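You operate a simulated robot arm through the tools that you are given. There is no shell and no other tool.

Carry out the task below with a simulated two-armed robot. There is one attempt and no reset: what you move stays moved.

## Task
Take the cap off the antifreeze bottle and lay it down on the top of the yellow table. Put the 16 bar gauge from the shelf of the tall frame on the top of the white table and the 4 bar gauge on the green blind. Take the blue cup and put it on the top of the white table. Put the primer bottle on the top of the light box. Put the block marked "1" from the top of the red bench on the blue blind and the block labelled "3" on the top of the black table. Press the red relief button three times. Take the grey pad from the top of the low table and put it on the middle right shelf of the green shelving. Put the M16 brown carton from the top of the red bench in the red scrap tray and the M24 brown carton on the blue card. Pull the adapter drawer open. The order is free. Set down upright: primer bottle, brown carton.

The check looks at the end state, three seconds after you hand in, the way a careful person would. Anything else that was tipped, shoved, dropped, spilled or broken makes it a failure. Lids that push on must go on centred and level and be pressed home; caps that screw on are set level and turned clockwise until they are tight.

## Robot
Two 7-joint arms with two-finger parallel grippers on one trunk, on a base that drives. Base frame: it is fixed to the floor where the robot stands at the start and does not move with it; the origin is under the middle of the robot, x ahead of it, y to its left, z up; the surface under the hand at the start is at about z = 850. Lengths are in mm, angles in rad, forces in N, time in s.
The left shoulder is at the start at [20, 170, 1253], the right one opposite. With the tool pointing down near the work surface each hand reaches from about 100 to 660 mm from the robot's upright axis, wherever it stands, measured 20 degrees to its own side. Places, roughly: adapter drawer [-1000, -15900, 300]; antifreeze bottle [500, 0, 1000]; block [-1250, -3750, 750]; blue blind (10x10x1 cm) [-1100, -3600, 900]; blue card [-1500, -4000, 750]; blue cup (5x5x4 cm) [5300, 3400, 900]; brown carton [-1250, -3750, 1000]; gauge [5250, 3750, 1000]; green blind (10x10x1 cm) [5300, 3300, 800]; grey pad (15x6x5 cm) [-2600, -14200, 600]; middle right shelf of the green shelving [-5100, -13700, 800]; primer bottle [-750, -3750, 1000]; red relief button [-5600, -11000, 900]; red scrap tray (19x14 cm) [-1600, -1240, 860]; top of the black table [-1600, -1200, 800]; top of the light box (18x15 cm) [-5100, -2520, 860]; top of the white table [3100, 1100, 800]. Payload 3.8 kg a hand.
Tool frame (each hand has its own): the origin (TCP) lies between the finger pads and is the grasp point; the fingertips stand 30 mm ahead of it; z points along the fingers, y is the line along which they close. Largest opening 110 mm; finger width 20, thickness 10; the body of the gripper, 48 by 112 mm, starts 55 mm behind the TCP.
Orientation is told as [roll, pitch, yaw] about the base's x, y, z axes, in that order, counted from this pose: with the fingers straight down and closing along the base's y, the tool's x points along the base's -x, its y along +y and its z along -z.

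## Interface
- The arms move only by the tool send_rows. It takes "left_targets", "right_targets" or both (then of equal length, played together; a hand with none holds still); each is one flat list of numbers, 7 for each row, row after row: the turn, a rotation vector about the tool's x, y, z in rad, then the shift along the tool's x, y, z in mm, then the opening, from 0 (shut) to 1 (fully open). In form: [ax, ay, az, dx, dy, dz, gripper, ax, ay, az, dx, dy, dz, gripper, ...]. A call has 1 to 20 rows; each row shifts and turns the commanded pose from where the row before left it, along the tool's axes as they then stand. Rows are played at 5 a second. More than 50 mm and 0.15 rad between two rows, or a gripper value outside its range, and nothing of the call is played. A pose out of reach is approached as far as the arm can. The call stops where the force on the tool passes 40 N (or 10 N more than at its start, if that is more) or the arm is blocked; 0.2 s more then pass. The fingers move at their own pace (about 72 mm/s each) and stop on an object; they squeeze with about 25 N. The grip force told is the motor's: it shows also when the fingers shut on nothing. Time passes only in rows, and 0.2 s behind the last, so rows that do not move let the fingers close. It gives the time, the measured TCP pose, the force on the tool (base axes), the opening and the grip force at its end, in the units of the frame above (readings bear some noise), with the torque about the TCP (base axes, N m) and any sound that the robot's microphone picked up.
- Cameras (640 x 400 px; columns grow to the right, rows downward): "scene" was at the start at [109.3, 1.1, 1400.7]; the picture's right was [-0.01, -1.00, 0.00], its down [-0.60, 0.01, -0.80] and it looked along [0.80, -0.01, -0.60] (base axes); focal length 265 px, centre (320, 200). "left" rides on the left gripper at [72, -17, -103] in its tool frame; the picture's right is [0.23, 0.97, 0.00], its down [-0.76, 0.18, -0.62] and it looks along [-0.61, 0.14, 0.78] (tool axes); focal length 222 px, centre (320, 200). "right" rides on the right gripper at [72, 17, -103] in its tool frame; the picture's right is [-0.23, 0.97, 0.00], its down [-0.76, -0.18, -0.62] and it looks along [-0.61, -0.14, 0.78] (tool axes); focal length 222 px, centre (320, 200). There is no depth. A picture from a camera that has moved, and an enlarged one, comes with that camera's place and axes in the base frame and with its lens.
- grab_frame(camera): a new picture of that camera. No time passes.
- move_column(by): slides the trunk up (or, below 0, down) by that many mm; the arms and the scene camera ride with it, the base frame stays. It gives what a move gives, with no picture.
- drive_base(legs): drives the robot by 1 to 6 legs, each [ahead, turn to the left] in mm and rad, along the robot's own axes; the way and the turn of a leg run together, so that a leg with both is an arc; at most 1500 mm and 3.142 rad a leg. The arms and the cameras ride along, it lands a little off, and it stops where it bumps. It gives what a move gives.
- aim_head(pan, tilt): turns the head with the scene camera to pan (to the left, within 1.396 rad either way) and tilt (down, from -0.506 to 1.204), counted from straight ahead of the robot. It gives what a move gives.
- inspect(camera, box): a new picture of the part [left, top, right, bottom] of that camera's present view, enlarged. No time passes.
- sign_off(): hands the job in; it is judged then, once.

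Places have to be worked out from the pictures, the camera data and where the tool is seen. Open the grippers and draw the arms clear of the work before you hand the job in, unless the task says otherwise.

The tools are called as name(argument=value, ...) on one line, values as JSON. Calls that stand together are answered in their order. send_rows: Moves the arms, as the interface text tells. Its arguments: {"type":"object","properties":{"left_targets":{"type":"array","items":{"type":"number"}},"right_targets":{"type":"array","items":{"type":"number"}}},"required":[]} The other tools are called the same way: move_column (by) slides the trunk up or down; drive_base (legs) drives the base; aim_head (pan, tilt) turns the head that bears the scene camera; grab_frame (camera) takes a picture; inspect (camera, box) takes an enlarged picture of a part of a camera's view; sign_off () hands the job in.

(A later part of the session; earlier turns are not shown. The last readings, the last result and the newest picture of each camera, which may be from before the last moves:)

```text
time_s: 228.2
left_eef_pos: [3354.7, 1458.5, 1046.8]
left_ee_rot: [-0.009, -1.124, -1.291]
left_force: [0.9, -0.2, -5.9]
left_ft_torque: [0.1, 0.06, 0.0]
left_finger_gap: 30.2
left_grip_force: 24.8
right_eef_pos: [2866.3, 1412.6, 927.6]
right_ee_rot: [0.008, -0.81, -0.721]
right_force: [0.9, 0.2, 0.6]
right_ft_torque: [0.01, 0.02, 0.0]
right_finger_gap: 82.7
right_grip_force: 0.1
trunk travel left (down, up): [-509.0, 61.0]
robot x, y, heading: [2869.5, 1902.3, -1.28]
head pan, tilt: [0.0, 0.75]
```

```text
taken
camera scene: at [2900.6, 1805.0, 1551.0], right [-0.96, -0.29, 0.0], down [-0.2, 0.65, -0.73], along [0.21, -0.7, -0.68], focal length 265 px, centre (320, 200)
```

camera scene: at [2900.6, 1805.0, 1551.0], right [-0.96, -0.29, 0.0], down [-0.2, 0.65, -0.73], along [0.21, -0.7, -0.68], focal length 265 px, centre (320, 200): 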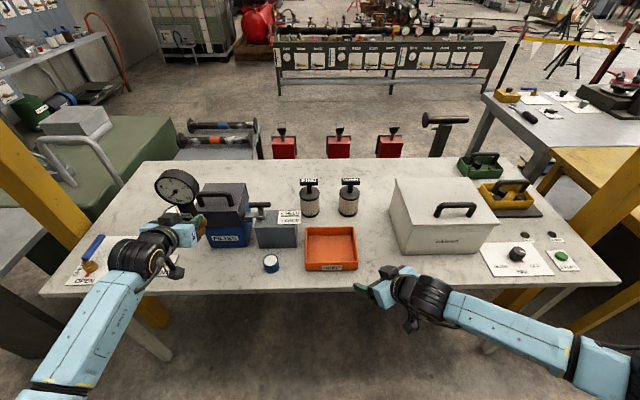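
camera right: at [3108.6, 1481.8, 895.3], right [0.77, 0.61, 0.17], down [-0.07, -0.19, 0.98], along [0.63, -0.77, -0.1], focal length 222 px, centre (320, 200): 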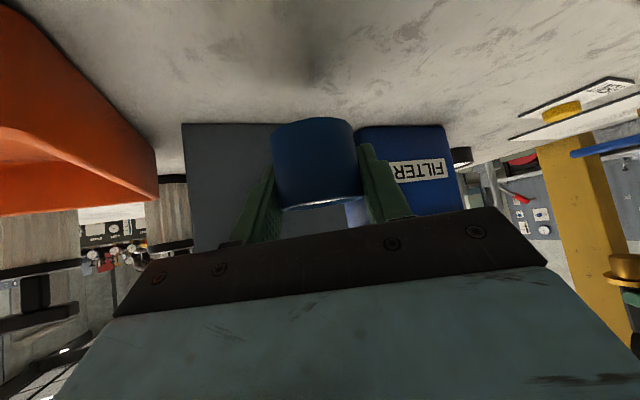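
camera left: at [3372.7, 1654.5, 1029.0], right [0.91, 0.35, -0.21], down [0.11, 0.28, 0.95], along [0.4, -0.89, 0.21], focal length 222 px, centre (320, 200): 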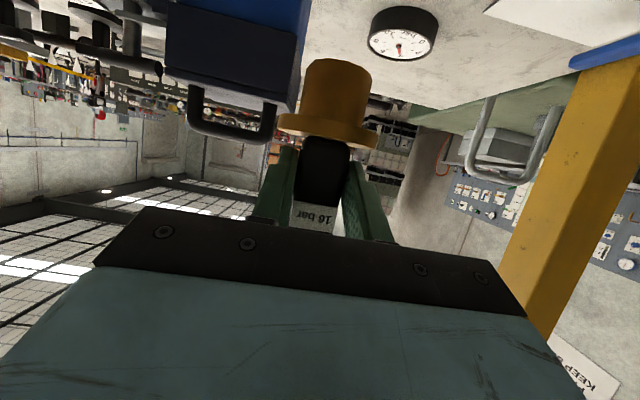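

The gauge is over the spot. I lower it with the arm to about 20 mm above the table, also retracting the idle right hand.

send_rows(left_targets=[0, 0, 0, 18, 0, 8.6, 0.1, 0, 0, 0, 18, 0, 8.6, 0.1, 0, 0, 0, 18, 0, 8.6, 0.1, 0, 0, 0, 18, 0, 8.6, 0.1, 0, 0, 0, 18, 0, 8.6, 0.1, 0, 0, 0, 18, 0, 8.6, 0.1, 0, 0, 0, 18, 0, 8.6, 0.1, 0, 0, 0, 18, 0, 8.6, 0.1, 0, 0, 0, 0, 0, 0, 0.1], right_targets=[0, 0, 0, 0, 0, -20, 0.75, 0, 0, 0, 0, 0, -20, 0.75, 0, 0, 0, 0, 0, -20, 0.75, 0, 0, 0, 0, 0, -20, 0.75, 0, 0, 0, 0, 0, -20, 0.75, 0, 0, 0, 0, 0, -20, 0.75, 0, 0, 0, 0, 0, 0, 0.75, 0, 0, 0, 0, 0, 0, 0.75, 0, 0, 0, 0, 0, 0, 0.75])

grab_frame(camera="left")

inspect(camera="scene", box=[40, 150, 340, 320])

```text
time_s: 230.2
left_eef_pos: [3352.3, 1458.6, 889.5]
left_ee_rot: [-0.012, -1.126, -1.291]
left_force: [-0.8, 0.3, -5.6]
left_ft_torque: [0.09, 0.04, 0.02]
left_finger_gap: 30.0
left_grip_force: 25.1
right_eef_pos: [2800.4, 1469.3, 1011.0]
right_ee_rot: [0.008, -0.808, -0.724]
right_force: [0.6, 0.0, 0.1]
right_ft_torque: [0.02, 0.03, 0.01]
right_finger_gap: 82.4
right_grip_force: 0.0
trunk travel left (down, up): [-509.0, 61.0]
robot x, y, heading: [2862.0, 1898.1, -1.279]
head pan, tilt: [0.0, 0.75]
```

```text
taken
camera left: at [3303.4, 1573.6, 868.6], right [0.91, 0.35, -0.21], down [0.11, 0.27, 0.95], along [0.4, -0.89, 0.21], focal length 222 px, centre (320, 200)
```

left: 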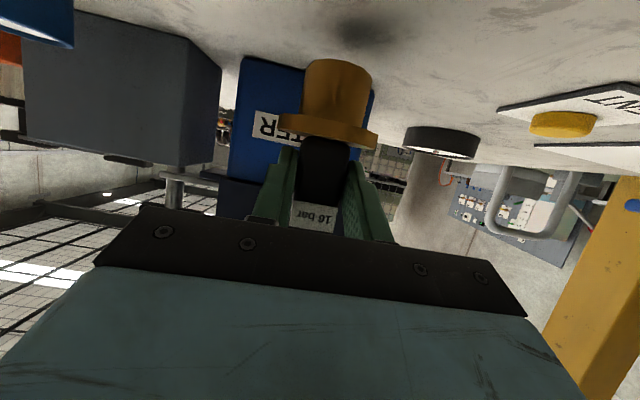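

```text
2.13 times, centred on (190, 235) of scene
camera zoom: at [2899.6, 1804.5, 1551.0], right [-0.96, -0.29, 0.0], down [-0.2, 0.65, -0.73], along [0.21, -0.7, -0.68], focal length 566 px, centre (597, 125)
```

zoom: 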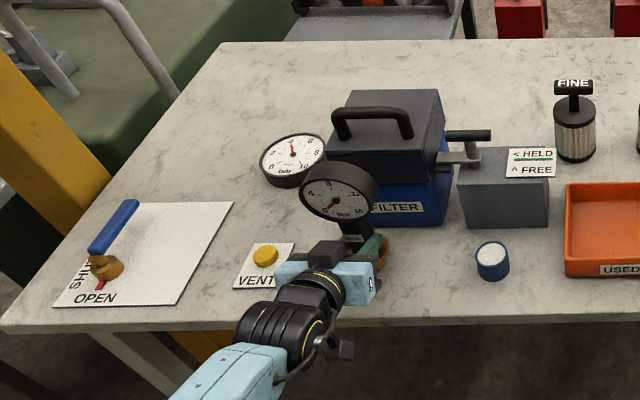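

About 20 mm above. I continue down slowly.

send_rows(left_targets=[0, 0, 0, 6.3, 0, 3, 0.1, 0, 0, 0, 6.3, 0, 3, 0.1, 0, 0, 0, 2.7, 0, 1.3, 0.1, 0, 0, 0, 0, 0, 0, 0.1])

send_rows(left_targets=[0, 0, 0, 1.8, 0, 0.9, 0.1, 0, 0, 0, 0, 0, 0, 0.1])

```text
time_s: 231.2
left_eef_pos: [3353.4, 1458.0, 872.3]
left_ee_rot: [-0.009, -1.126, -1.288]
left_force: [0.2, 0.2, -5.2]
left_ft_torque: [0.08, 0.05, -0.01]
left_finger_gap: 29.7
left_grip_force: 25.0
right_eef_pos: [2800.8, 1469.1, 1010.3]
right_ee_rot: [0.008, -0.809, -0.722]
right_force: [0.1, 0.0, 0.6]
right_ft_torque: [-0.01, -0.01, 0.02]
right_finger_gap: 82.5
right_grip_force: 0.0
trunk travel left (down, up): [-509.0, 61.0]
robot x, y, heading: [2868.9, 1901.3, -1.277]
head pan, tilt: [0.0, 0.75]
```

```text
time_s: 231.8
left_eef_pos: [3353.0, 1458.1, 870.5]
left_ee_rot: [-0.011, -1.126, -1.289]
left_force: [-0.7, -0.2, -6.9]
left_ft_torque: [0.12, 0.02, -0.01]
left_finger_gap: 29.8
left_grip_force: 25.3
right_eef_pos: [2800.0, 1469.3, 1012.3]
right_ee_rot: [0.009, -0.81, -0.723]
right_force: [0.4, 0.5, -0.3]
right_ft_torque: [0.02, -0.01, 0.04]
right_finger_gap: 82.3
right_grip_force: 0.0
trunk travel left (down, up): [-509.0, 61.0]
robot x, y, heading: [2866.3, 1904.0, -1.273]
head pan, tilt: [0.0, 0.75]
```

Still hanging. Two more small steps.

send_rows(left_targets=[0, 0, 0, 1.8, 0, 0.9, 0.1, 0, 0, 0, 0, 0, 0, 0.1])

send_rows(left_targets=[0, 0, 0, 1.2, 0, 0.6, 0.1, 0, 0, 0, 0, 0, 0, 0.1])

inspect(camera="left", box=[220, 0, 460, 160])

```text
time_s: 232.3
left_eef_pos: [3353.5, 1459.2, 869.5]
left_ee_rot: [-0.012, -1.125, -1.289]
left_force: [-0.4, 0.5, -5.7]
left_ft_torque: [0.13, 0.04, -0.01]
left_finger_gap: 30.2
left_grip_force: 25.0
right_eef_pos: [2799.7, 1468.8, 1011.7]
right_ee_rot: [0.009, -0.811, -0.723]
right_force: [0.2, -0.4, 0.5]
right_ft_torque: [0.01, 0.0, 0.03]
right_finger_gap: 82.6
right_grip_force: 0.0
trunk travel left (down, up): [-509.0, 61.0]
robot x, y, heading: [2865.1, 1900.7, -1.277]
head pan, tilt: [0.0, 0.75]
```

```text
time_s: 232.9
left_eef_pos: [3353.6, 1457.8, 868.3]
left_ee_rot: [-0.012, -1.127, -1.293]
left_force: [0.6, 0.6, -6.2]
left_ft_torque: [0.14, 0.03, -0.01]
left_finger_gap: 29.9
left_grip_force: 24.8
right_eef_pos: [2800.5, 1468.7, 1010.4]
right_ee_rot: [0.009, -0.81, -0.722]
right_force: [-0.1, 0.6, 0.4]
right_ft_torque: [0.0, -0.01, 0.01]
right_finger_gap: 82.3
right_grip_force: 0.0
trunk travel left (down, up): [-509.0, 61.0]
robot x, y, heading: [2869.2, 1900.6, -1.276]
head pan, tilt: [0.0, 0.75]
```

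```text
2.50 times, centred on (340, 80) of left
camera zoom: at [3304.3, 1573.3, 847.5], right [0.91, 0.35, -0.21], down [0.11, 0.27, 0.95], along [0.4, -0.89, 0.21], focal length 555 px, centre (270, 500)
```

zoom: 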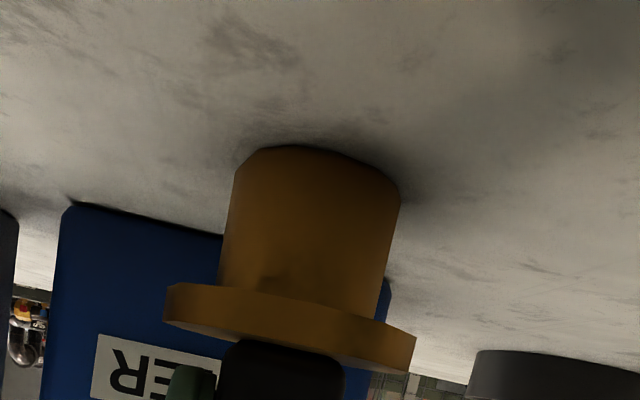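

Only a few mm remain. I keep stepping down.

send_rows(left_targets=[0, 0, 0, 1.8, 0, 0.9, 0.1, 0, 0, 0, 0, 0, 0, 0.1])

send_rows(left_targets=[0, 0, 0, 1.2, 0, 0.6, 0.1, 0, 0, 0, 0, 0, 0, 0.1])

```text
time_s: 233.6
left_eef_pos: [3354.1, 1457.6, 868.1]
left_ee_rot: [-0.008, -1.13, -1.293]
left_force: [0.5, 0.8, 3.2]
left_ft_torque: [0.02, -0.21, 0.02]
left_finger_gap: 30.1
left_grip_force: 25.1
right_eef_pos: [2799.8, 1468.8, 1010.1]
right_ee_rot: [0.009, -0.811, -0.722]
right_force: [0.1, 0.3, 0.3]
right_ft_torque: [0.0, 0.01, 0.03]
right_finger_gap: 82.3
right_grip_force: 0.1
trunk travel left (down, up): [-509.0, 61.0]
robot x, y, heading: [2866.1, 1902.1, -1.276]
head pan, tilt: [0.0, 0.75]
```

```text
time_s: 234.2
left_eef_pos: [3352.8, 1457.6, 866.9]
left_ee_rot: [-0.009, -1.132, -1.292]
left_force: [0.7, 1.4, 12.2]
left_ft_torque: [0.04, -0.36, 0.02]
left_finger_gap: 30.0
left_grip_force: 24.8
right_eef_pos: [2799.2, 1469.6, 1011.0]
right_ee_rot: [0.008, -0.811, -0.724]
right_force: [-0.5, -0.4, 0.3]
right_ft_torque: [-0.01, -0.01, 0.01]
right_finger_gap: 82.5
right_grip_force: 0.0
trunk travel left (down, up): [-509.0, 61.0]
robot x, y, heading: [2870.7, 1904.1, -1.28]
head pan, tilt: [0.0, 0.75]
```

Contact made. I release and back out.

send_rows(left_targets=[0, 0, 0, -0.8, 0, -0.4, 0.1, 0, 0, 0, 0, 0, 0, 0.35, 0, 0, 0, 0, 0, 0, 0.6, 0, 0, 0, 0, 0, 0, 0.7, 0, 0, 0, 0, 0, 0, 0.7, 0, 0, 0, 0, 0, -20, 0.7, 0, 0, 0, 0, 0, -35, 0.7, 0, 0, 0, 0, 0, -40, 0.7, 0, 0, 0, 0, 0, -40, 0.7, 0, 0, 0, 0, 0, -30, 0.7, 0, 0, 0, 0, 0, 0, 0.7])

grab_frame(camera="scene")

```text
time_s: 236.6
left_eef_pos: [3328.7, 1603.3, 936.6]
left_ee_rot: [-0.025, -1.123, -1.28]
left_force: [0.1, -0.8, 0.5]
left_ft_torque: [0.01, -0.01, -0.04]
left_finger_gap: 77.2
left_grip_force: 0.0
left hand out of reach, approached as far as the arm can: row 8, 9
right_eef_pos: [2799.0, 1468.3, 1010.6]
right_ee_rot: [0.007, -0.81, -0.723]
right_force: [-0.3, 0.2, -0.2]
right_ft_torque: [0.02, 0.0, 0.0]
right_finger_gap: 82.7
right_grip_force: 0.1
trunk travel left (down, up): [-509.0, 61.0]
robot x, y, heading: [2869.4, 1901.0, -1.277]
head pan, tilt: [0.0, 0.75]
```

```text
taken
camera scene: at [2899.2, 1804.4, 1551.0], right [-0.96, -0.29, 0.0], down [-0.2, 0.65, -0.73], along [0.21, -0.7, -0.68], focal length 265 px, centre (320, 200)
```

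scene: 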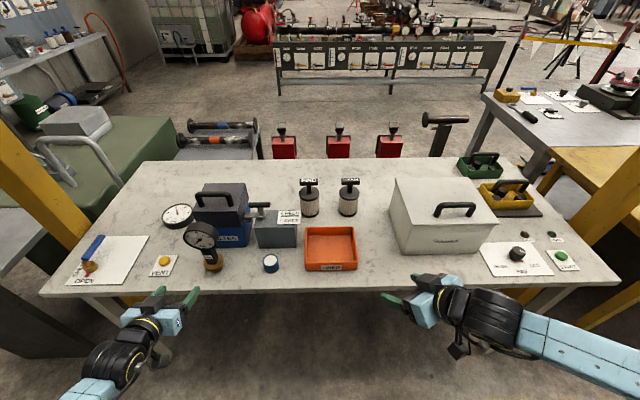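

The gauge and cup stand on the white table. I back off, return both hands to the vertical pose, and then head for the red bench.

drive_base(legs=[[-180, 0]])

move_column(by=60)

send_rows(left_targets=[0, 0.141, 0, 0, 0, -10, 1, 0, 0.141, 0, 0, 0, -10, 1, 0, 0.141, 0, 0, 0, -10, 1, 0, 0.141, 0, 0, 0, -10, 1, 0, 0.141, 0, 0, 0, 0, 1, 0, 0.141, 0, 0, 0, 0, 1, 0, 0.141, 0, 0, 0, 0, 1, 0, 0.138, 0, 0, 0, 0, 1, 0, 0, 0, 20, -20, -20, 1, 0, 0, 0, 20, -30, -20, 1, 0, 0, 0, 20, -30, -20, 1], right_targets=[0, 0.135, 0, 0, 0, -10, 1, 0, 0.135, 0, 0, 0, -10, 1, 0, 0.135, 0, 0, 0, -10, 1, 0, 0.135, 0, 0, 0, -10, 1, 0, 0.135, 0, 0, 0, -10, 1, 0, 0.135, 0, 0, 0, -10, 1, 0, 0, 0.14, 0, 0, 0, 1, 0, 0, 0.14, 0, 0, 0, 1, 0, 0, 0.14, 0, 0, 0, 1, 0, 0, 0.14, 0, 0, 0, 1, 0, 0, 0, 0, 0, 0, 1])

```text
time_s: 238.1
left_eef_pos: [3277.4, 1775.2, 937.2]
left_ee_rot: [-0.029, -1.126, -1.28]
left_force: [-0.6, 0.1, 0.8]
left_ft_torque: [-0.01, 0.02, 0.01]
left_finger_gap: 76.9
left_grip_force: 0.0
right_eef_pos: [2748.5, 1641.4, 1011.4]
right_ee_rot: [0.008, -0.811, -0.721]
right_force: [-0.2, 0.0, 0.4]
right_ft_torque: [-0.03, 0.0, 0.02]
right_finger_gap: 82.5
right_grip_force: 0.1
trunk travel left (down, up): [-509.0, 61.0]
robot x, y, heading: [2816.2, 2074.5, -1.277]
head pan, tilt: [0.0, 0.75]
```

```text
time_s: 239.1
left_eef_pos: [3278.8, 1776.5, 996.8]
left_ee_rot: [-0.027, -1.126, -1.279]
left_force: [-0.6, -0.2, 0.3]
left_ft_torque: [-0.01, 0.03, 0.01]
left_finger_gap: 77.0
left_grip_force: 0.1
right_eef_pos: [2748.9, 1641.2, 1070.2]
right_ee_rot: [0.008, -0.813, -0.722]
right_force: [0.3, -0.3, 0.1]
right_ft_torque: [-0.02, 0.01, 0.02]
right_finger_gap: 82.4
right_grip_force: 0.1
trunk travel left (down, up): [-569.0, 1.0]
robot x, y, heading: [2814.7, 2072.4, -1.275]
head pan, tilt: [0.0, 0.75]
```

```text
time_s: 241.5
left_eef_pos: [3176.5, 1843.5, 1081.8]
left_ee_rot: [-0.012, -0.002, -1.303]
left_force: [-1.5, 0.0, 0.9]
left_ft_torque: [0.0, -0.04, 0.0]
left_finger_gap: 110.2
left_grip_force: 0.0
right_eef_pos: [2728.1, 1658.8, 1123.3]
right_ee_rot: [0.005, 0.002, -1.275]
right_force: [0.1, -0.6, -0.4]
right_ft_torque: [0.03, 0.01, 0.02]
right_finger_gap: 110.0
right_grip_force: 0.0
trunk travel left (down, up): [-569.0, 1.0]
robot x, y, heading: [2815.1, 2074.7, -1.277]
head pan, tilt: [0.0, 0.75]
```

Now I turn and drive back along the aisle toward the start area.

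drive_base(legs=[[0, -1.557], [1500, 0], [1500, 0]])

aim_head(pan=0.0, tilt=0.4)

grab_frame(camera="scene")

aim_head(pan=0.9, tilt=0.4)

grab_frame(camera="scene")

```text
time_s: 259.8
left_eef_pos: [-234.1, 639.6, 1081.1]
left_ee_rot: [-0.011, 0.001, -2.8]
left_force: [-0.1, 0.2, -0.6]
left_ft_torque: [0.03, 0.02, 0.0]
left_finger_gap: 109.8
left_grip_force: 0.1
right_eef_pos: [-452.6, 1073.1, 1123.2]
right_ee_rot: [0.006, 0.002, -2.77]
right_force: [0.2, -0.7, -0.8]
right_ft_torque: [-0.01, 0.01, -0.04]
right_finger_gap: 110.1
right_grip_force: 0.0
trunk travel left (down, up): [-569.0, 1.0]
robot x, y, heading: [-31.1, 1020.9, -2.775]
head pan, tilt: [0.0, 0.75]
```

```text
time_s: 260.6
left_eef_pos: [-236.0, 640.4, 1080.4]
left_ee_rot: [-0.013, 0.0, -2.799]
left_force: [0.5, 0.2, 0.0]
left_ft_torque: [-0.02, 0.02, -0.02]
left_finger_gap: 110.1
left_grip_force: 0.0
right_eef_pos: [-452.4, 1074.2, 1123.2]
right_ee_rot: [0.005, 0.002, -2.771]
right_force: [0.6, 0.2, 0.5]
right_ft_torque: [-0.01, 0.01, -0.04]
right_finger_gap: 110.0
right_grip_force: 0.1
trunk travel left (down, up): [-569.0, 1.0]
robot x, y, heading: [-33.2, 1016.3, -2.77]
head pan, tilt: [0.0, 0.4]
```

```text
taken
camera scene: at [-136.4, 978.9, 1642.1], right [-0.36, 0.93, 0.0], down [0.36, 0.14, -0.92], along [-0.86, -0.33, -0.39], focal length 265 px, centre (320, 200)
```

scene: 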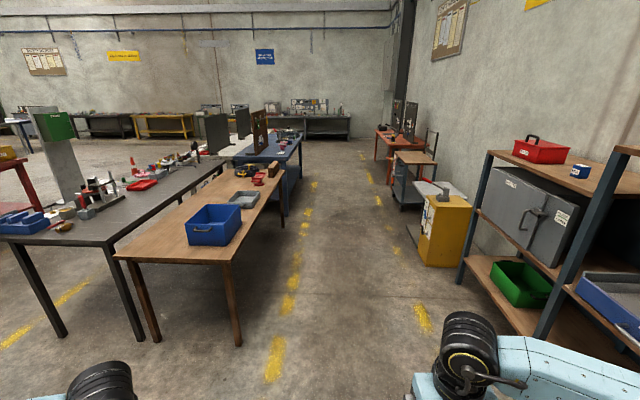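

```text
time_s: 261.8
left_eef_pos: [-236.0, 640.1, 1081.5]
left_ee_rot: [-0.013, 0.0, -2.799]
left_force: [-0.3, -0.4, -0.2]
left_ft_torque: [0.03, 0.01, 0.0]
left_finger_gap: 110.1
left_grip_force: 0.0
right_eef_pos: [-453.0, 1073.2, 1122.7]
right_ee_rot: [0.003, 0.001, -2.772]
right_force: [0.0, 0.0, -0.2]
right_ft_torque: [-0.01, -0.02, 0.03]
right_finger_gap: 110.0
right_grip_force: 0.1
trunk travel left (down, up): [-569.0, 1.0]
robot x, y, heading: [-30.4, 1018.4, -2.772]
head pan, tilt: [0.901, 0.4]
```

```text
taken
camera scene: at [-77.6, 923.9, 1642.1], right [-0.95, 0.3, 0.0], down [0.12, 0.37, -0.92], along [-0.27, -0.88, -0.39], focal length 265 px, centre (320, 200)
```

scene: 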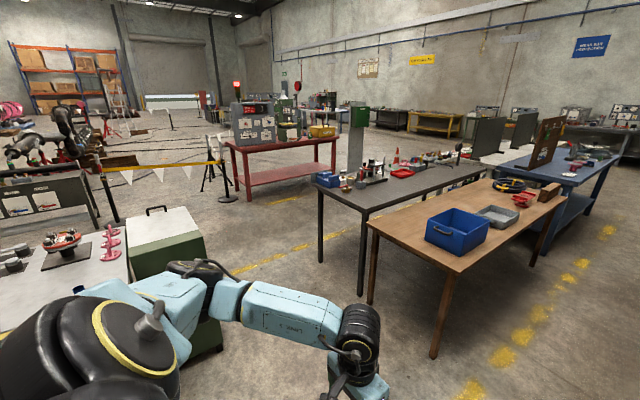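

I see the passage between the green machine and the brown/black tables leading to the red bench. I drive through it in two legs.

drive_base(legs=[[0, 1.0], [1500, 0], [0, 0.47]])

aim_head(pan=0.0, tilt=0.4)

grab_frame(camera="scene")

```text
time_s: 273.1
left_eef_pos: [2.0, -692.4, 1081.2]
left_ee_rot: [-0.013, -0.001, -1.348]
left_force: [-0.1, 0.2, 0.1]
left_ft_torque: [0.0, 0.01, 0.02]
left_finger_gap: 109.9
left_grip_force: 0.0
right_eef_pos: [-453.8, -857.6, 1124.1]
right_ee_rot: [0.006, 0.002, -1.316]
right_force: [-0.2, 0.2, -0.5]
right_ft_torque: [0.03, 0.0, 0.03]
right_finger_gap: 110.1
right_grip_force: 0.2
trunk travel left (down, up): [-569.0, 1.0]
robot x, y, heading: [-347.3, -446.5, -1.323]
head pan, tilt: [0.901, 0.4]
```

```text
time_s: 274.3
left_eef_pos: [1.1, -693.1, 1081.2]
left_ee_rot: [-0.012, 0.001, -1.347]
left_force: [-1.0, 1.3, 0.7]
left_ft_torque: [0.0, 0.02, -0.01]
left_finger_gap: 110.1
left_grip_force: 0.1
right_eef_pos: [-454.4, -857.3, 1122.5]
right_ee_rot: [0.005, 0.002, -1.318]
right_force: [-0.6, -0.7, -0.1]
right_ft_torque: [-0.02, 0.01, -0.01]
right_finger_gap: 109.9
right_grip_force: 0.0
trunk travel left (down, up): [-569.0, 1.0]
robot x, y, heading: [-346.7, -445.1, -1.324]
head pan, tilt: [0.0, 0.4]
```

```text
taken
camera scene: at [-319.8, -554.2, 1642.1], right [-0.97, -0.25, 0.0], down [-0.1, 0.38, -0.92], along [0.23, -0.89, -0.39], focal length 265 px, centre (320, 200)
```

scene: 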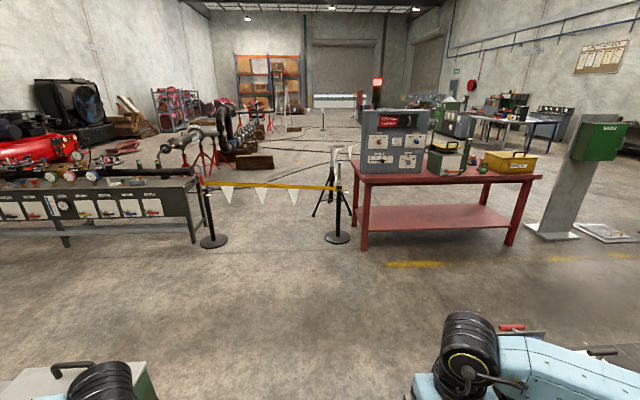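

inspect(camera="scene", box=[340, 80, 560, 220])

drive_base(legs=[[1110, 0]])

aim_head(pan=-0.2, tilt=0.4)

grab_frame(camera="scene")

```text
2.86 times, centred on (450, 150) of scene
camera zoom: at [-319.8, -554.2, 1642.1], right [-0.97, -0.25, 0.0], down [-0.1, 0.38, -0.92], along [0.23, -0.89, -0.39], focal length 758 px, centre (-51, 343)
```

zoom: 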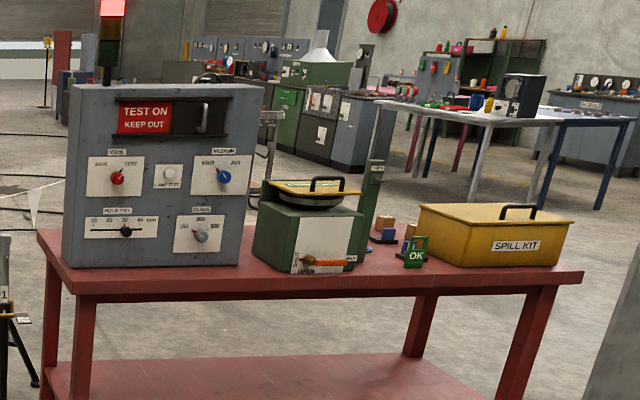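

```text
time_s: 280.1
left_eef_pos: [288.0, -1769.0, 1081.7]
left_ee_rot: [-0.013, 0.002, -1.335]
left_force: [-0.2, -0.7, 0.1]
left_ft_torque: [0.02, 0.0, -0.06]
left_finger_gap: 110.0
left_grip_force: 0.0
right_eef_pos: [-165.4, -1938.5, 1123.7]
right_ee_rot: [0.005, 0.004, -1.306]
right_force: [0.0, 0.2, -0.1]
right_ft_torque: [0.01, -0.01, -0.02]
right_finger_gap: 110.0
right_grip_force: 0.1
trunk travel left (down, up): [-569.0, 1.0]
robot x, y, heading: [-65.8, -1531.0, -1.303]
head pan, tilt: [0.0, 0.4]
```

```text
time_s: 280.8
left_eef_pos: [288.6, -1769.3, 1081.4]
left_ee_rot: [-0.012, 0.0, -1.335]
left_force: [0.2, 0.4, 1.2]
left_ft_torque: [0.04, -0.02, 0.01]
left_finger_gap: 110.3
left_grip_force: 0.0
right_eef_pos: [-165.7, -1938.6, 1123.3]
right_ee_rot: [0.005, 0.003, -1.308]
right_force: [-0.4, 0.1, -0.4]
right_ft_torque: [-0.02, -0.01, 0.02]
right_finger_gap: 110.1
right_grip_force: 0.0
trunk travel left (down, up): [-569.0, 1.0]
robot x, y, heading: [-64.4, -1526.8, -1.311]
head pan, tilt: [-0.201, 0.4]
```

```text
taken
camera scene: at [-52.4, -1637.5, 1642.1], right [-1.0, -0.06, 0.0], down [-0.02, 0.39, -0.92], along [0.06, -0.92, -0.39], focal length 265 px, centre (320, 200)
```

scene: 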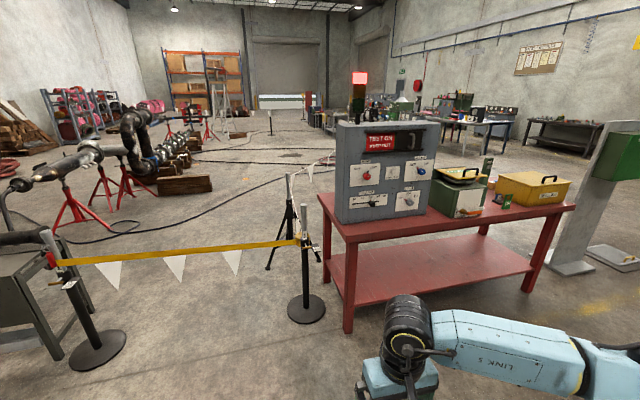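

The wanted cartons and blocks are behind the boxes on the red bench. I drive round to in front of its right part.

drive_base(legs=[[0, -1.075], [950, 0], [900, 0], [0, 1.075]])

aim_head(pan=0.0, tilt=0.5)

grab_frame(camera="scene")

```text
time_s: 295.4
left_eef_pos: [-1038.5, -3062.6, 1079.6]
left_ee_rot: [-0.014, 0.0, -1.336]
left_force: [-0.5, -0.7, -0.6]
left_ft_torque: [-0.02, -0.02, 0.02]
left_finger_gap: 109.8
left_grip_force: 0.0
right_eef_pos: [-1492.8, -3232.6, 1122.5]
right_ee_rot: [0.004, 0.004, -1.308]
right_force: [0.1, -0.1, 0.5]
right_ft_torque: [0.0, -0.01, -0.01]
right_finger_gap: 110.1
right_grip_force: 0.0
trunk travel left (down, up): [-569.0, 1.0]
robot x, y, heading: [-1390.7, -2816.2, -1.307]
head pan, tilt: [-0.201, 0.4]
```

```text
time_s: 296.2
left_eef_pos: [-1037.9, -3064.3, 1081.2]
left_ee_rot: [-0.015, -0.002, -1.338]
left_force: [0.4, 0.1, -0.2]
left_ft_torque: [0.01, -0.01, 0.01]
left_finger_gap: 109.9
left_grip_force: 0.0
right_eef_pos: [-1493.1, -3232.5, 1122.3]
right_ee_rot: [0.003, 0.004, -1.309]
right_force: [0.5, -0.2, 0.0]
right_ft_torque: [-0.04, -0.01, 0.0]
right_finger_gap: 110.2
right_grip_force: 0.0
trunk travel left (down, up): [-569.0, 1.0]
robot x, y, heading: [-1392.1, -2820.2, -1.31]
head pan, tilt: [0.0, 0.499]
```

```text
taken
camera scene: at [-1361.9, -2926.2, 1633.0], right [-0.97, -0.26, 0.0], down [-0.12, 0.46, -0.88], along [0.23, -0.85, -0.48], focal length 265 px, centre (320, 200)
```

scene: 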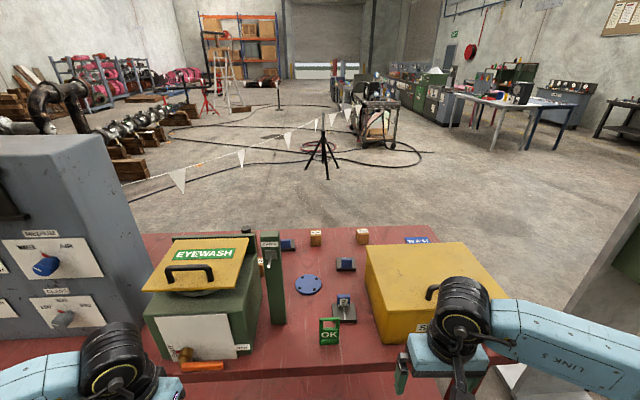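

inspect(camera="scene", box=[240, 210, 400, 350])

inspect(camera="scene", box=[270, 215, 370, 280])

inspect(camera="scene", box=[370, 210, 520, 300])

```text
2.86 times, centred on (320, 280) of scene
camera zoom: at [-1361.9, -2926.2, 1633.0], right [-0.97, -0.26, 0.0], down [-0.12, 0.46, -0.88], along [0.23, -0.85, -0.48], focal length 758 px, centre (320, -29)
```

zoom: 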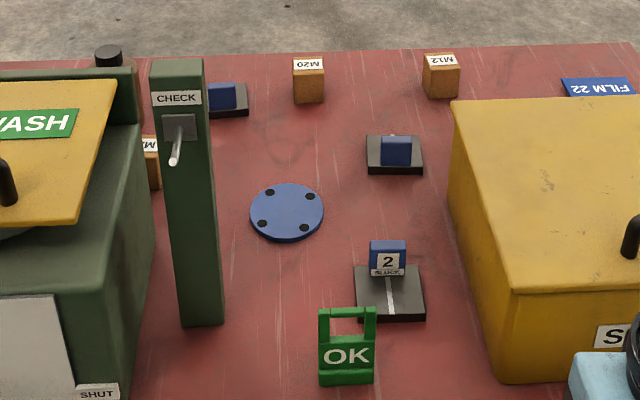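

```text
6.15 times, centred on (320, 248) of scene
camera zoom: at [-1361.9, -2926.2, 1633.0], right [-0.97, -0.26, 0.0], down [-0.12, 0.46, -0.88], along [0.23, -0.85, -0.48], focal length 1634 px, centre (320, -92)
```

zoom: 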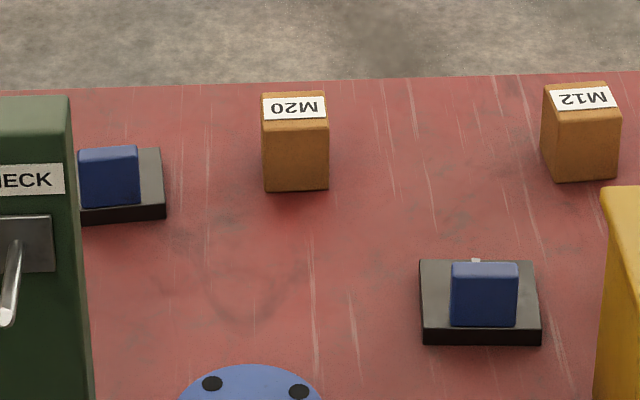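

```text
4.27 times, centred on (445, 255) of scene
camera zoom: at [-1361.9, -2926.2, 1633.0], right [-0.97, -0.26, 0.0], down [-0.12, 0.46, -0.88], along [0.23, -0.85, -0.48], focal length 1132 px, centre (-213, -35)
```

zoom: 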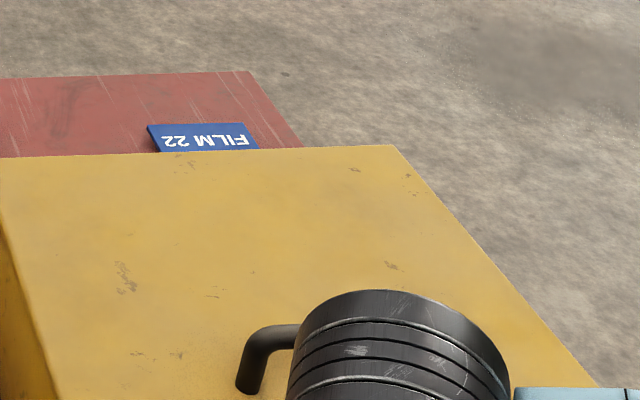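

From the back side everything would be in reach and readable. I look right to judge the gap between the bench end and the grey post.

aim_head(pan=-0.75, tilt=0.5)

grab_frame(camera="scene")

aim_head(pan=-1.39, tilt=0.4)

grab_frame(camera="scene")

```text
time_s: 297.3
left_eef_pos: [-1038.3, -3063.5, 1081.0]
left_ee_rot: [-0.012, 0.0, -1.336]
left_force: [-0.1, -0.5, 0.5]
left_ft_torque: [0.01, 0.03, 0.02]
left_finger_gap: 110.2
left_grip_force: 0.0
right_eef_pos: [-1492.6, -3232.2, 1122.4]
right_ee_rot: [0.005, 0.003, -1.308]
right_force: [-0.9, -0.5, -0.4]
right_ft_torque: [-0.02, 0.02, -0.01]
right_finger_gap: 110.1
right_grip_force: 0.0
trunk travel left (down, up): [-569.0, 1.0]
robot x, y, heading: [-1393.5, -2816.3, -1.308]
head pan, tilt: [-0.75, 0.499]
```

```text
taken
camera scene: at [-1428.0, -2918.7, 1633.0], right [-0.88, 0.47, 0.0], down [0.22, 0.42, -0.88], along [-0.41, -0.78, -0.48], focal length 265 px, centre (320, 200)
```

scene: 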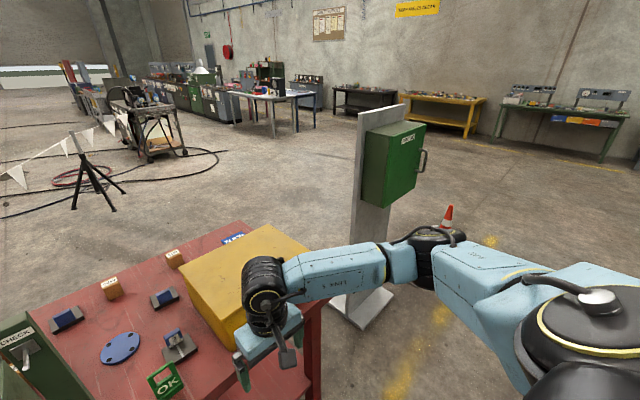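

```text
time_s: 298.3
left_eef_pos: [-1039.0, -3063.1, 1081.2]
left_ee_rot: [-0.013, 0.001, -1.337]
left_force: [-0.6, 0.0, 0.0]
left_ft_torque: [0.0, 0.01, -0.04]
left_finger_gap: 110.0
left_grip_force: 0.2
right_eef_pos: [-1493.8, -3232.3, 1123.5]
right_ee_rot: [0.004, 0.002, -1.308]
right_force: [-0.7, 0.2, 0.5]
right_ft_torque: [-0.01, 0.0, -0.01]
right_finger_gap: 109.8
right_grip_force: 0.1
trunk travel left (down, up): [-569.0, 1.0]
robot x, y, heading: [-1388.3, -2821.7, -1.311]
head pan, tilt: [-1.389, 0.4]
```

```text
taken
camera scene: at [-1469.1, -2878.2, 1642.1], right [-0.43, 0.9, 0.0], down [0.35, 0.17, -0.92], along [-0.83, -0.4, -0.39], focal length 265 px, centre (320, 200)
```

scene: 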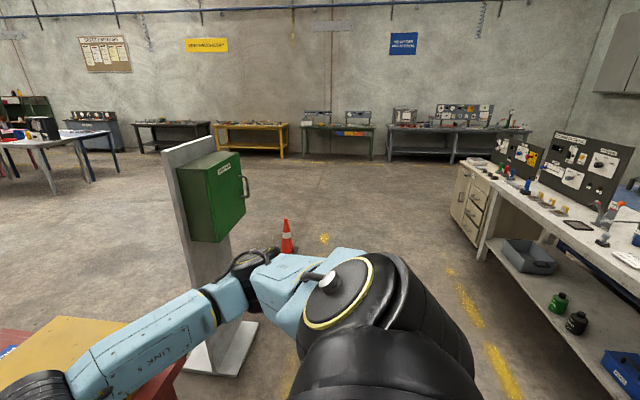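

The gap is too narrow, so I'll go round the post. I drive west first and look at the floor there.

drive_base(legs=[[0, -1.693], [1300, 0]])

aim_head(pan=0.7, tilt=0.5)

grab_frame(camera="scene")

```text
time_s: 309.0
left_eef_pos: [-2986.5, -3261.9, 1081.7]
left_ee_rot: [-0.012, -0.001, -3.072]
left_force: [0.6, 0.5, -0.3]
left_ft_torque: [0.02, -0.01, 0.01]
left_finger_gap: 109.9
left_grip_force: 0.0
right_eef_pos: [-3079.9, -2787.0, 1122.2]
right_ee_rot: [0.005, 0.003, -3.042]
right_force: [0.3, 0.9, 0.0]
right_ft_torque: [0.02, -0.01, -0.02]
right_finger_gap: 109.9
right_grip_force: 0.0
trunk travel left (down, up): [-569.0, 1.0]
robot x, y, heading: [-2689.5, -2954.5, -3.04]
head pan, tilt: [-1.389, 0.4]
```

```text
time_s: 311.0
left_eef_pos: [-2987.1, -3262.1, 1081.2]
left_ee_rot: [-0.013, -0.001, -3.072]
left_force: [-0.2, 0.0, 0.1]
left_ft_torque: [0.03, -0.01, -0.02]
left_finger_gap: 110.0
left_grip_force: 0.0
right_eef_pos: [-3079.8, -2786.9, 1124.2]
right_ee_rot: [0.005, 0.004, -3.041]
right_force: [0.5, 0.3, -0.2]
right_ft_torque: [0.02, -0.01, -0.03]
right_finger_gap: 110.0
right_grip_force: 0.1
trunk travel left (down, up): [-569.0, 1.0]
robot x, y, heading: [-2688.7, -2955.8, -3.046]
head pan, tilt: [0.7, 0.499]
```

```text
taken
camera scene: at [-2772.0, -3018.2, 1633.0], right [-0.72, 0.7, 0.0], down [0.33, 0.34, -0.88], along [-0.61, -0.63, -0.48], focal length 265 px, centre (320, 200)
```

scene: 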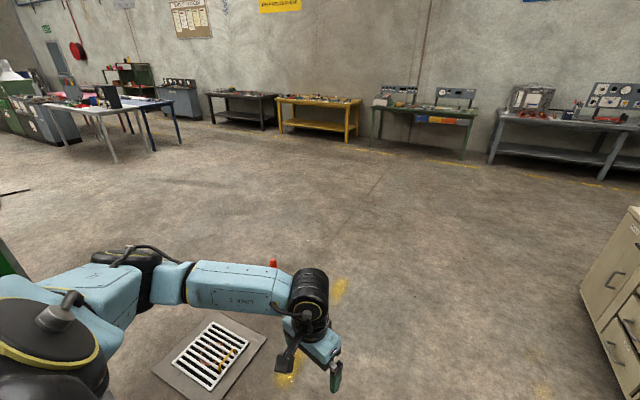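

The floor there has a drain grate and a cone. I'll pass west of the cone and come round behind the bench.

drive_base(legs=[[0, 0.258], [1500, 0], [0, 1.214], [1380, 0]])

aim_head(pan=0.9, tilt=0.5)

grab_frame(camera="scene")

```text
time_s: 329.0
left_eef_pos: [-3938.5, -5209.6, 1080.5]
left_ee_rot: [-0.012, -0.001, -1.668]
left_force: [-0.5, -0.3, 0.2]
left_ft_torque: [0.0, 0.01, -0.03]
left_finger_gap: 109.9
left_grip_force: 0.1
right_eef_pos: [-4421.6, -5222.5, 1122.4]
right_ee_rot: [0.006, 0.002, -1.638]
right_force: [-0.6, -0.1, 0.6]
right_ft_torque: [0.0, -0.01, 0.0]
right_finger_gap: 110.1
right_grip_force: 0.1
trunk travel left (down, up): [-569.0, 1.0]
robot x, y, heading: [-4189.3, -4862.5, -1.64]
head pan, tilt: [0.7, 0.499]
```

```text
time_s: 329.7
left_eef_pos: [-3938.1, -5209.3, 1080.7]
left_ee_rot: [-0.011, 0.0, -1.669]
left_force: [-0.8, -0.6, 0.4]
left_ft_torque: [-0.03, -0.03, -0.01]
left_finger_gap: 109.7
left_grip_force: 0.2
right_eef_pos: [-4423.5, -5222.1, 1123.6]
right_ee_rot: [0.006, 0.003, -1.642]
right_force: [-0.5, 0.4, 0.2]
right_ft_torque: [0.0, 0.0, -0.01]
right_finger_gap: 110.1
right_grip_force: 0.1
trunk travel left (down, up): [-569.0, 1.0]
robot x, y, heading: [-4192.1, -4864.7, -1.639]
head pan, tilt: [0.901, 0.499]
```

```text
taken
camera scene: at [-4126.3, -4945.4, 1633.0], right [-0.67, -0.74, 0.0], down [-0.35, 0.32, -0.88], along [0.65, -0.59, -0.48], focal length 265 px, centre (320, 200)
```

scene: 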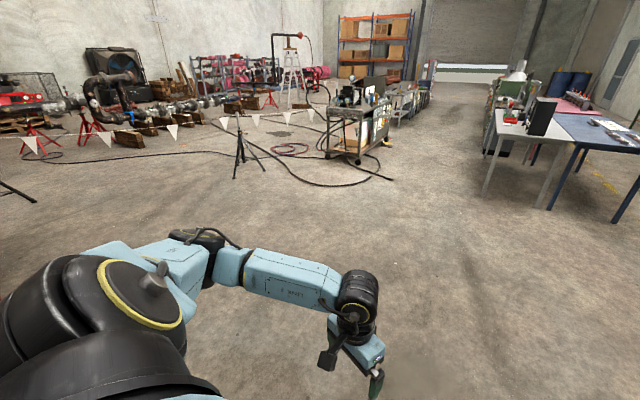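

The floor behind the bench is clear. I turn and drive along behind it.

drive_base(legs=[[0, 1.64], [1500, 0], [1500, 0], [0, 1.84]])

aim_head(pan=0.0, tilt=0.45)

grab_frame(camera="scene")

```text
time_s: 352.5
left_eef_pos: [-1551.7, -4679.5, 1080.6]
left_ee_rot: [-0.013, 0.002, 1.783]
left_force: [0.3, 0.5, 0.0]
left_ft_torque: [-0.02, 0.06, 0.01]
left_finger_gap: 110.0
left_grip_force: 0.2
right_eef_pos: [-1093.1, -4521.7, 1123.2]
right_ee_rot: [0.005, 0.003, 1.809]
right_force: [0.6, -0.3, 0.0]
right_ft_torque: [-0.01, 0.0, -0.01]
right_finger_gap: 110.0
right_grip_force: 0.0
trunk travel left (down, up): [-569.0, 1.0]
robot x, y, heading: [-1203.2, -4932.7, 1.806]
head pan, tilt: [0.901, 0.499]
```

```text
time_s: 353.7
left_eef_pos: [-1550.2, -4679.6, 1081.0]
left_ee_rot: [-0.012, 0.001, 1.782]
left_force: [0.6, -0.3, 0.2]
left_ft_torque: [-0.02, -0.03, -0.02]
left_finger_gap: 110.0
left_grip_force: 0.0
right_eef_pos: [-1093.6, -4520.9, 1122.3]
right_ee_rot: [0.005, 0.003, 1.811]
right_force: [-0.6, -0.3, 0.3]
right_ft_torque: [0.0, -0.01, -0.02]
right_finger_gap: 109.9
right_grip_force: 0.0
trunk travel left (down, up): [-569.0, 1.0]
robot x, y, heading: [-1202.0, -4929.3, 1.812]
head pan, tilt: [0.0, 0.45]
```

```text
taken
camera scene: at [-1228.6, -4819.2, 1637.5], right [0.97, 0.24, 0.0], down [0.1, -0.42, -0.9], along [-0.21, 0.87, -0.44], focal length 265 px, centre (320, 200)
```

scene: 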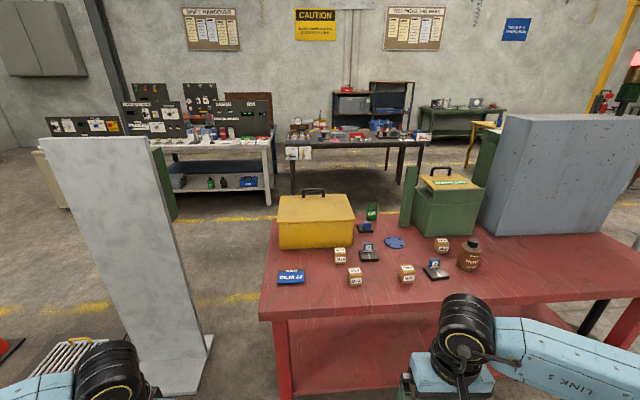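

Excellent, everything is visible from here. I zoom in to read the labels.

inspect(camera="scene", box=[260, 210, 500, 300])

inspect(camera="scene", box=[330, 225, 490, 295])

```text
2.67 times, centred on (380, 255) of scene
camera zoom: at [-1228.6, -4819.2, 1637.5], right [0.97, 0.24, 0.0], down [0.1, -0.42, -0.9], along [-0.21, 0.87, -0.44], focal length 708 px, centre (160, 53)
```

zoom: 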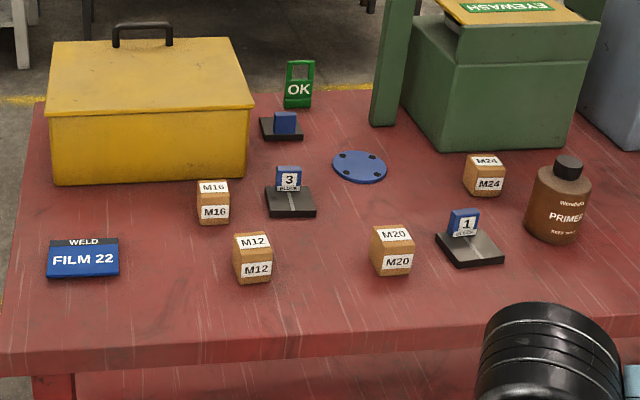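

```text
4.00 times, centred on (410, 260) of scene
camera zoom: at [-1228.6, -4819.2, 1637.5], right [0.97, 0.24, 0.0], down [0.1, -0.42, -0.9], along [-0.21, 0.87, -0.44], focal length 1062 px, centre (-40, -40)
```

zoom: 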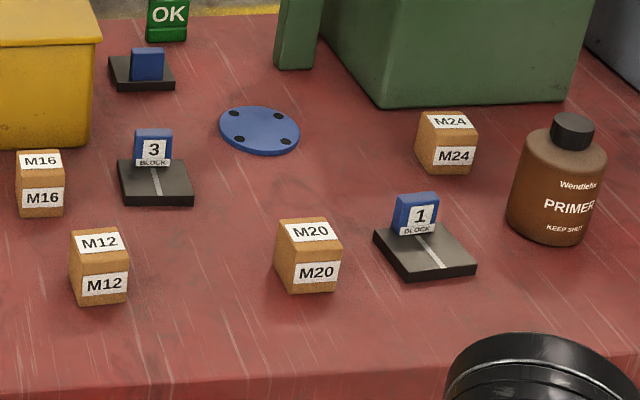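

All labels are readable: blocks 1, 2, 3, cartons M12/M16/M20/M24, the primer bottle and the blue card. Bench top is at z≈843. I set the right hand to a forward tilt for long reach, raise the left hand, and lower the trunk.

send_rows(right_targets=[0, 0, 0, -26, -33, -30, 0.8, 0, 0, 0, -26, -33, -30, 0.8, 0, 0, 0, -26, -33, -30, 0.8, 0, -0.15, 0, 0, 0, 0, 0.8, 0, -0.15, 0, 0, 0, 0, 0.8, 0, -0.15, 0, 0, 0, 0, 0.8, 0, -0.15, 0, 0, 0, 0, 0.8, 0, -0.15, 0, 0, 0, 0, 0.8, 0, -0.15, 0, 0, 0, 0, 0.8, 0, 0, 0, 0, 0, 0, 0.8], left_targets=[0, 0, 0, 0, 0, -40, 1, 0, 0, 0, 0, 0, -40, 1, 0, 0, 0, 0, 0, -40, 1, 0, 0, 0, 0, 0, -40, 1, 0, 0, 0, 0, 0, -20, 1, 0, 0, 0, 0, 0, 0, 1, 0, 0, 0, 0, 0, 0, 1, 0, 0, 0, 0, 0, 0, 1, 0, 0, 0, 0, 0, 0, 1, 0, 0, 0, 0, 0, 0, 1])

move_column(by=-260)

```text
refused: row 1 steps farther than a row can; nothing moved
```

```text
time_s: 356.4
left_eef_pos: [-1551.7, -4679.9, 820.3]
left_ee_rot: [-0.011, 0.0, 1.783]
left_force: [0.5, 0.1, 0.1]
left_ft_torque: [-0.01, -0.01, -0.02]
left_finger_gap: 109.9
left_grip_force: 0.1
right_eef_pos: [-1092.6, -4521.2, 862.8]
right_ee_rot: [0.005, 0.003, 1.81]
right_force: [-0.1, -0.7, 0.2]
right_ft_torque: [-0.01, 0.0, 0.02]
right_finger_gap: 110.2
right_grip_force: 0.0
trunk travel left (down, up): [-309.0, 261.0]
robot x, y, heading: [-1199.3, -4931.3, 1.807]
head pan, tilt: [0.0, 0.45]
```

The step was slightly too long. I resend with smaller steps (the hands are still well away from the bench).

send_rows(right_targets=[0, 0, 0, -15, -20, -35, 0.8, 0, 0, 0, -15, -20, -35, 0.8, 0, 0, 0, -15, -20, -35, 0.8, 0, 0, 0, -15, -20, -35, 0.8, 0, 0, 0, -18, -18, -35, 0.8, 0, -0.15, 0, 0, 0, 0, 0.8, 0, -0.15, 0, 0, 0, 0, 0.8, 0, -0.15, 0, 0, 0, 0, 0.8, 0, -0.15, 0, 0, 0, 0, 0.8, 0, -0.15, 0, 0, 0, 0, 0.8, 0, -0.15, 0, 0, 0, 0, 0.8, 0, 0, 0, 0, 0, 0, 0.8], left_targets=[0, 0, 0, 0, 0, -45, 1, 0, 0, 0, 0, 0, -45, 1, 0, 0, 0, 0, 0, -45, 1, 0, 0, 0, 0, 0, -45, 1, 0, 0, 0, 0, 0, -45, 1, 0, 0, 0, 0, 0, 0, 1, 0, 0, 0, 0, 0, 0, 1, 0, 0, 0, 0, 0, 0, 1, 0, 0, 0, 0, 0, 0, 1, 0, 0, 0, 0, 0, 0, 1, 0, 0, 0, 0, 0, 0, 1, 0, 0, 0, 0, 0, 0, 1])

grab_frame(camera="scene")

```text
time_s: 359.0
left_eef_pos: [-1551.6, -4682.2, 1043.0]
left_ee_rot: [-0.012, -0.001, 1.781]
left_force: [1.1, 0.2, -0.7]
left_ft_torque: [0.03, 0.0, -0.01]
left_finger_gap: 109.8
left_grip_force: 0.1
right_eef_pos: [-1015.5, -4421.4, 1036.9]
right_ee_rot: [0.01, -0.899, 1.803]
right_force: [0.4, 0.5, -0.6]
right_ft_torque: [-0.01, 0.04, 0.0]
right_finger_gap: 87.9
right_grip_force: 0.1
trunk travel left (down, up): [-309.0, 261.0]
robot x, y, heading: [-1206.3, -4932.5, 1.806]
head pan, tilt: [0.0, 0.45]
```

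```text
taken
camera scene: at [-1228.7, -4819.1, 1377.5], right [0.97, 0.24, 0.0], down [0.1, -0.42, -0.9], along [-0.21, 0.87, -0.44], focal length 265 px, centre (320, 200)
```

scene: 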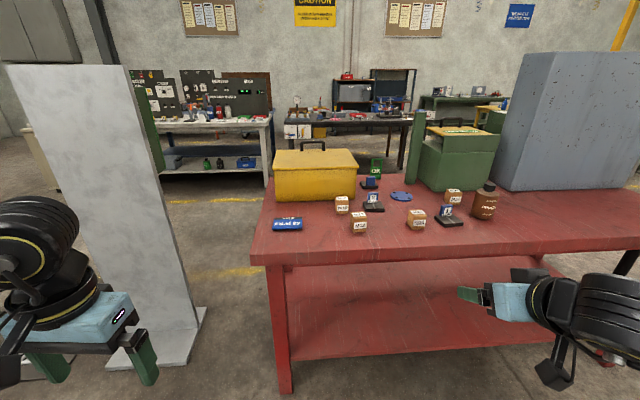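

I now move 330 mm to the right (toward the primer side) and approach the bench edge.

drive_base(legs=[[0, -1.571], [330, 0], [0, 1.576], [380, 0]])

aim_head(pan=-0.1, tilt=0.6)

grab_frame(camera="scene")

grab_frame(camera="right")

```text
time_s: 370.9
left_eef_pos: [-1312.0, -4226.8, 1043.4]
left_ee_rot: [-0.012, 0.002, 1.763]
left_force: [0.2, 0.4, 0.4]
left_ft_torque: [-0.03, -0.02, 0.0]
left_finger_gap: 110.2
left_grip_force: 0.1
right_eef_pos: [-770.8, -3976.5, 1037.0]
right_ee_rot: [0.01, -0.895, 1.787]
right_force: [-0.1, -0.3, -0.2]
right_ft_torque: [-0.02, 0.01, 0.0]
right_finger_gap: 88.1
right_grip_force: 0.0
trunk travel left (down, up): [-309.0, 261.0]
robot x, y, heading: [-967.6, -4482.5, 1.79]
head pan, tilt: [0.0, 0.45]
```

```text
time_s: 371.6
left_eef_pos: [-1311.6, -4228.0, 1041.9]
left_ee_rot: [-0.012, -0.001, 1.763]
left_force: [0.1, 0.2, 0.2]
left_ft_torque: [-0.03, -0.01, -0.01]
left_finger_gap: 109.9
left_grip_force: 0.0
right_eef_pos: [-770.4, -3978.0, 1036.2]
right_ee_rot: [0.009, -0.897, 1.786]
right_force: [0.6, 0.2, -0.3]
right_ft_torque: [0.0, -0.01, -0.01]
right_finger_gap: 88.1
right_grip_force: 0.1
trunk travel left (down, up): [-309.0, 261.0]
robot x, y, heading: [-968.7, -4479.1, 1.794]
head pan, tilt: [-0.099, 0.6]
```

```text
taken
camera scene: at [-982.1, -4372.8, 1364.0], right [0.99, 0.12, 0.0], down [0.07, -0.56, -0.83], along [-0.1, 0.82, -0.56], focal length 265 px, centre (320, 200)
```

scene: 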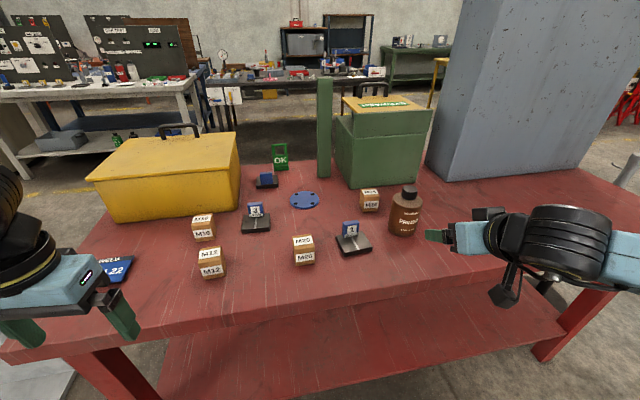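

```text
taken
camera right: at [-759.0, -4103.0, 1044.0], right [-0.98, -0.08, 0.18], down [0.18, 0.03, 0.98], along [-0.08, 1.0, -0.02], focal length 222 px, centre (320, 200)
```

right: 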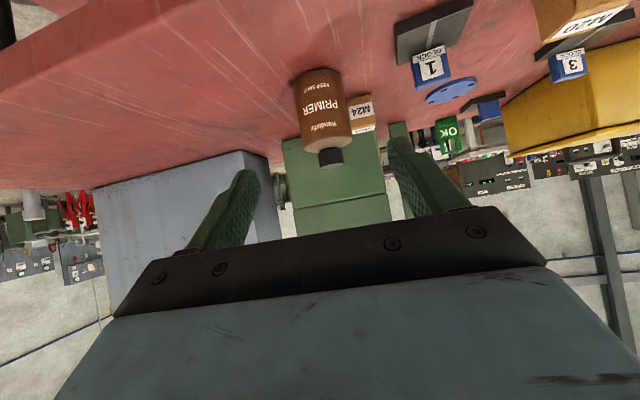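

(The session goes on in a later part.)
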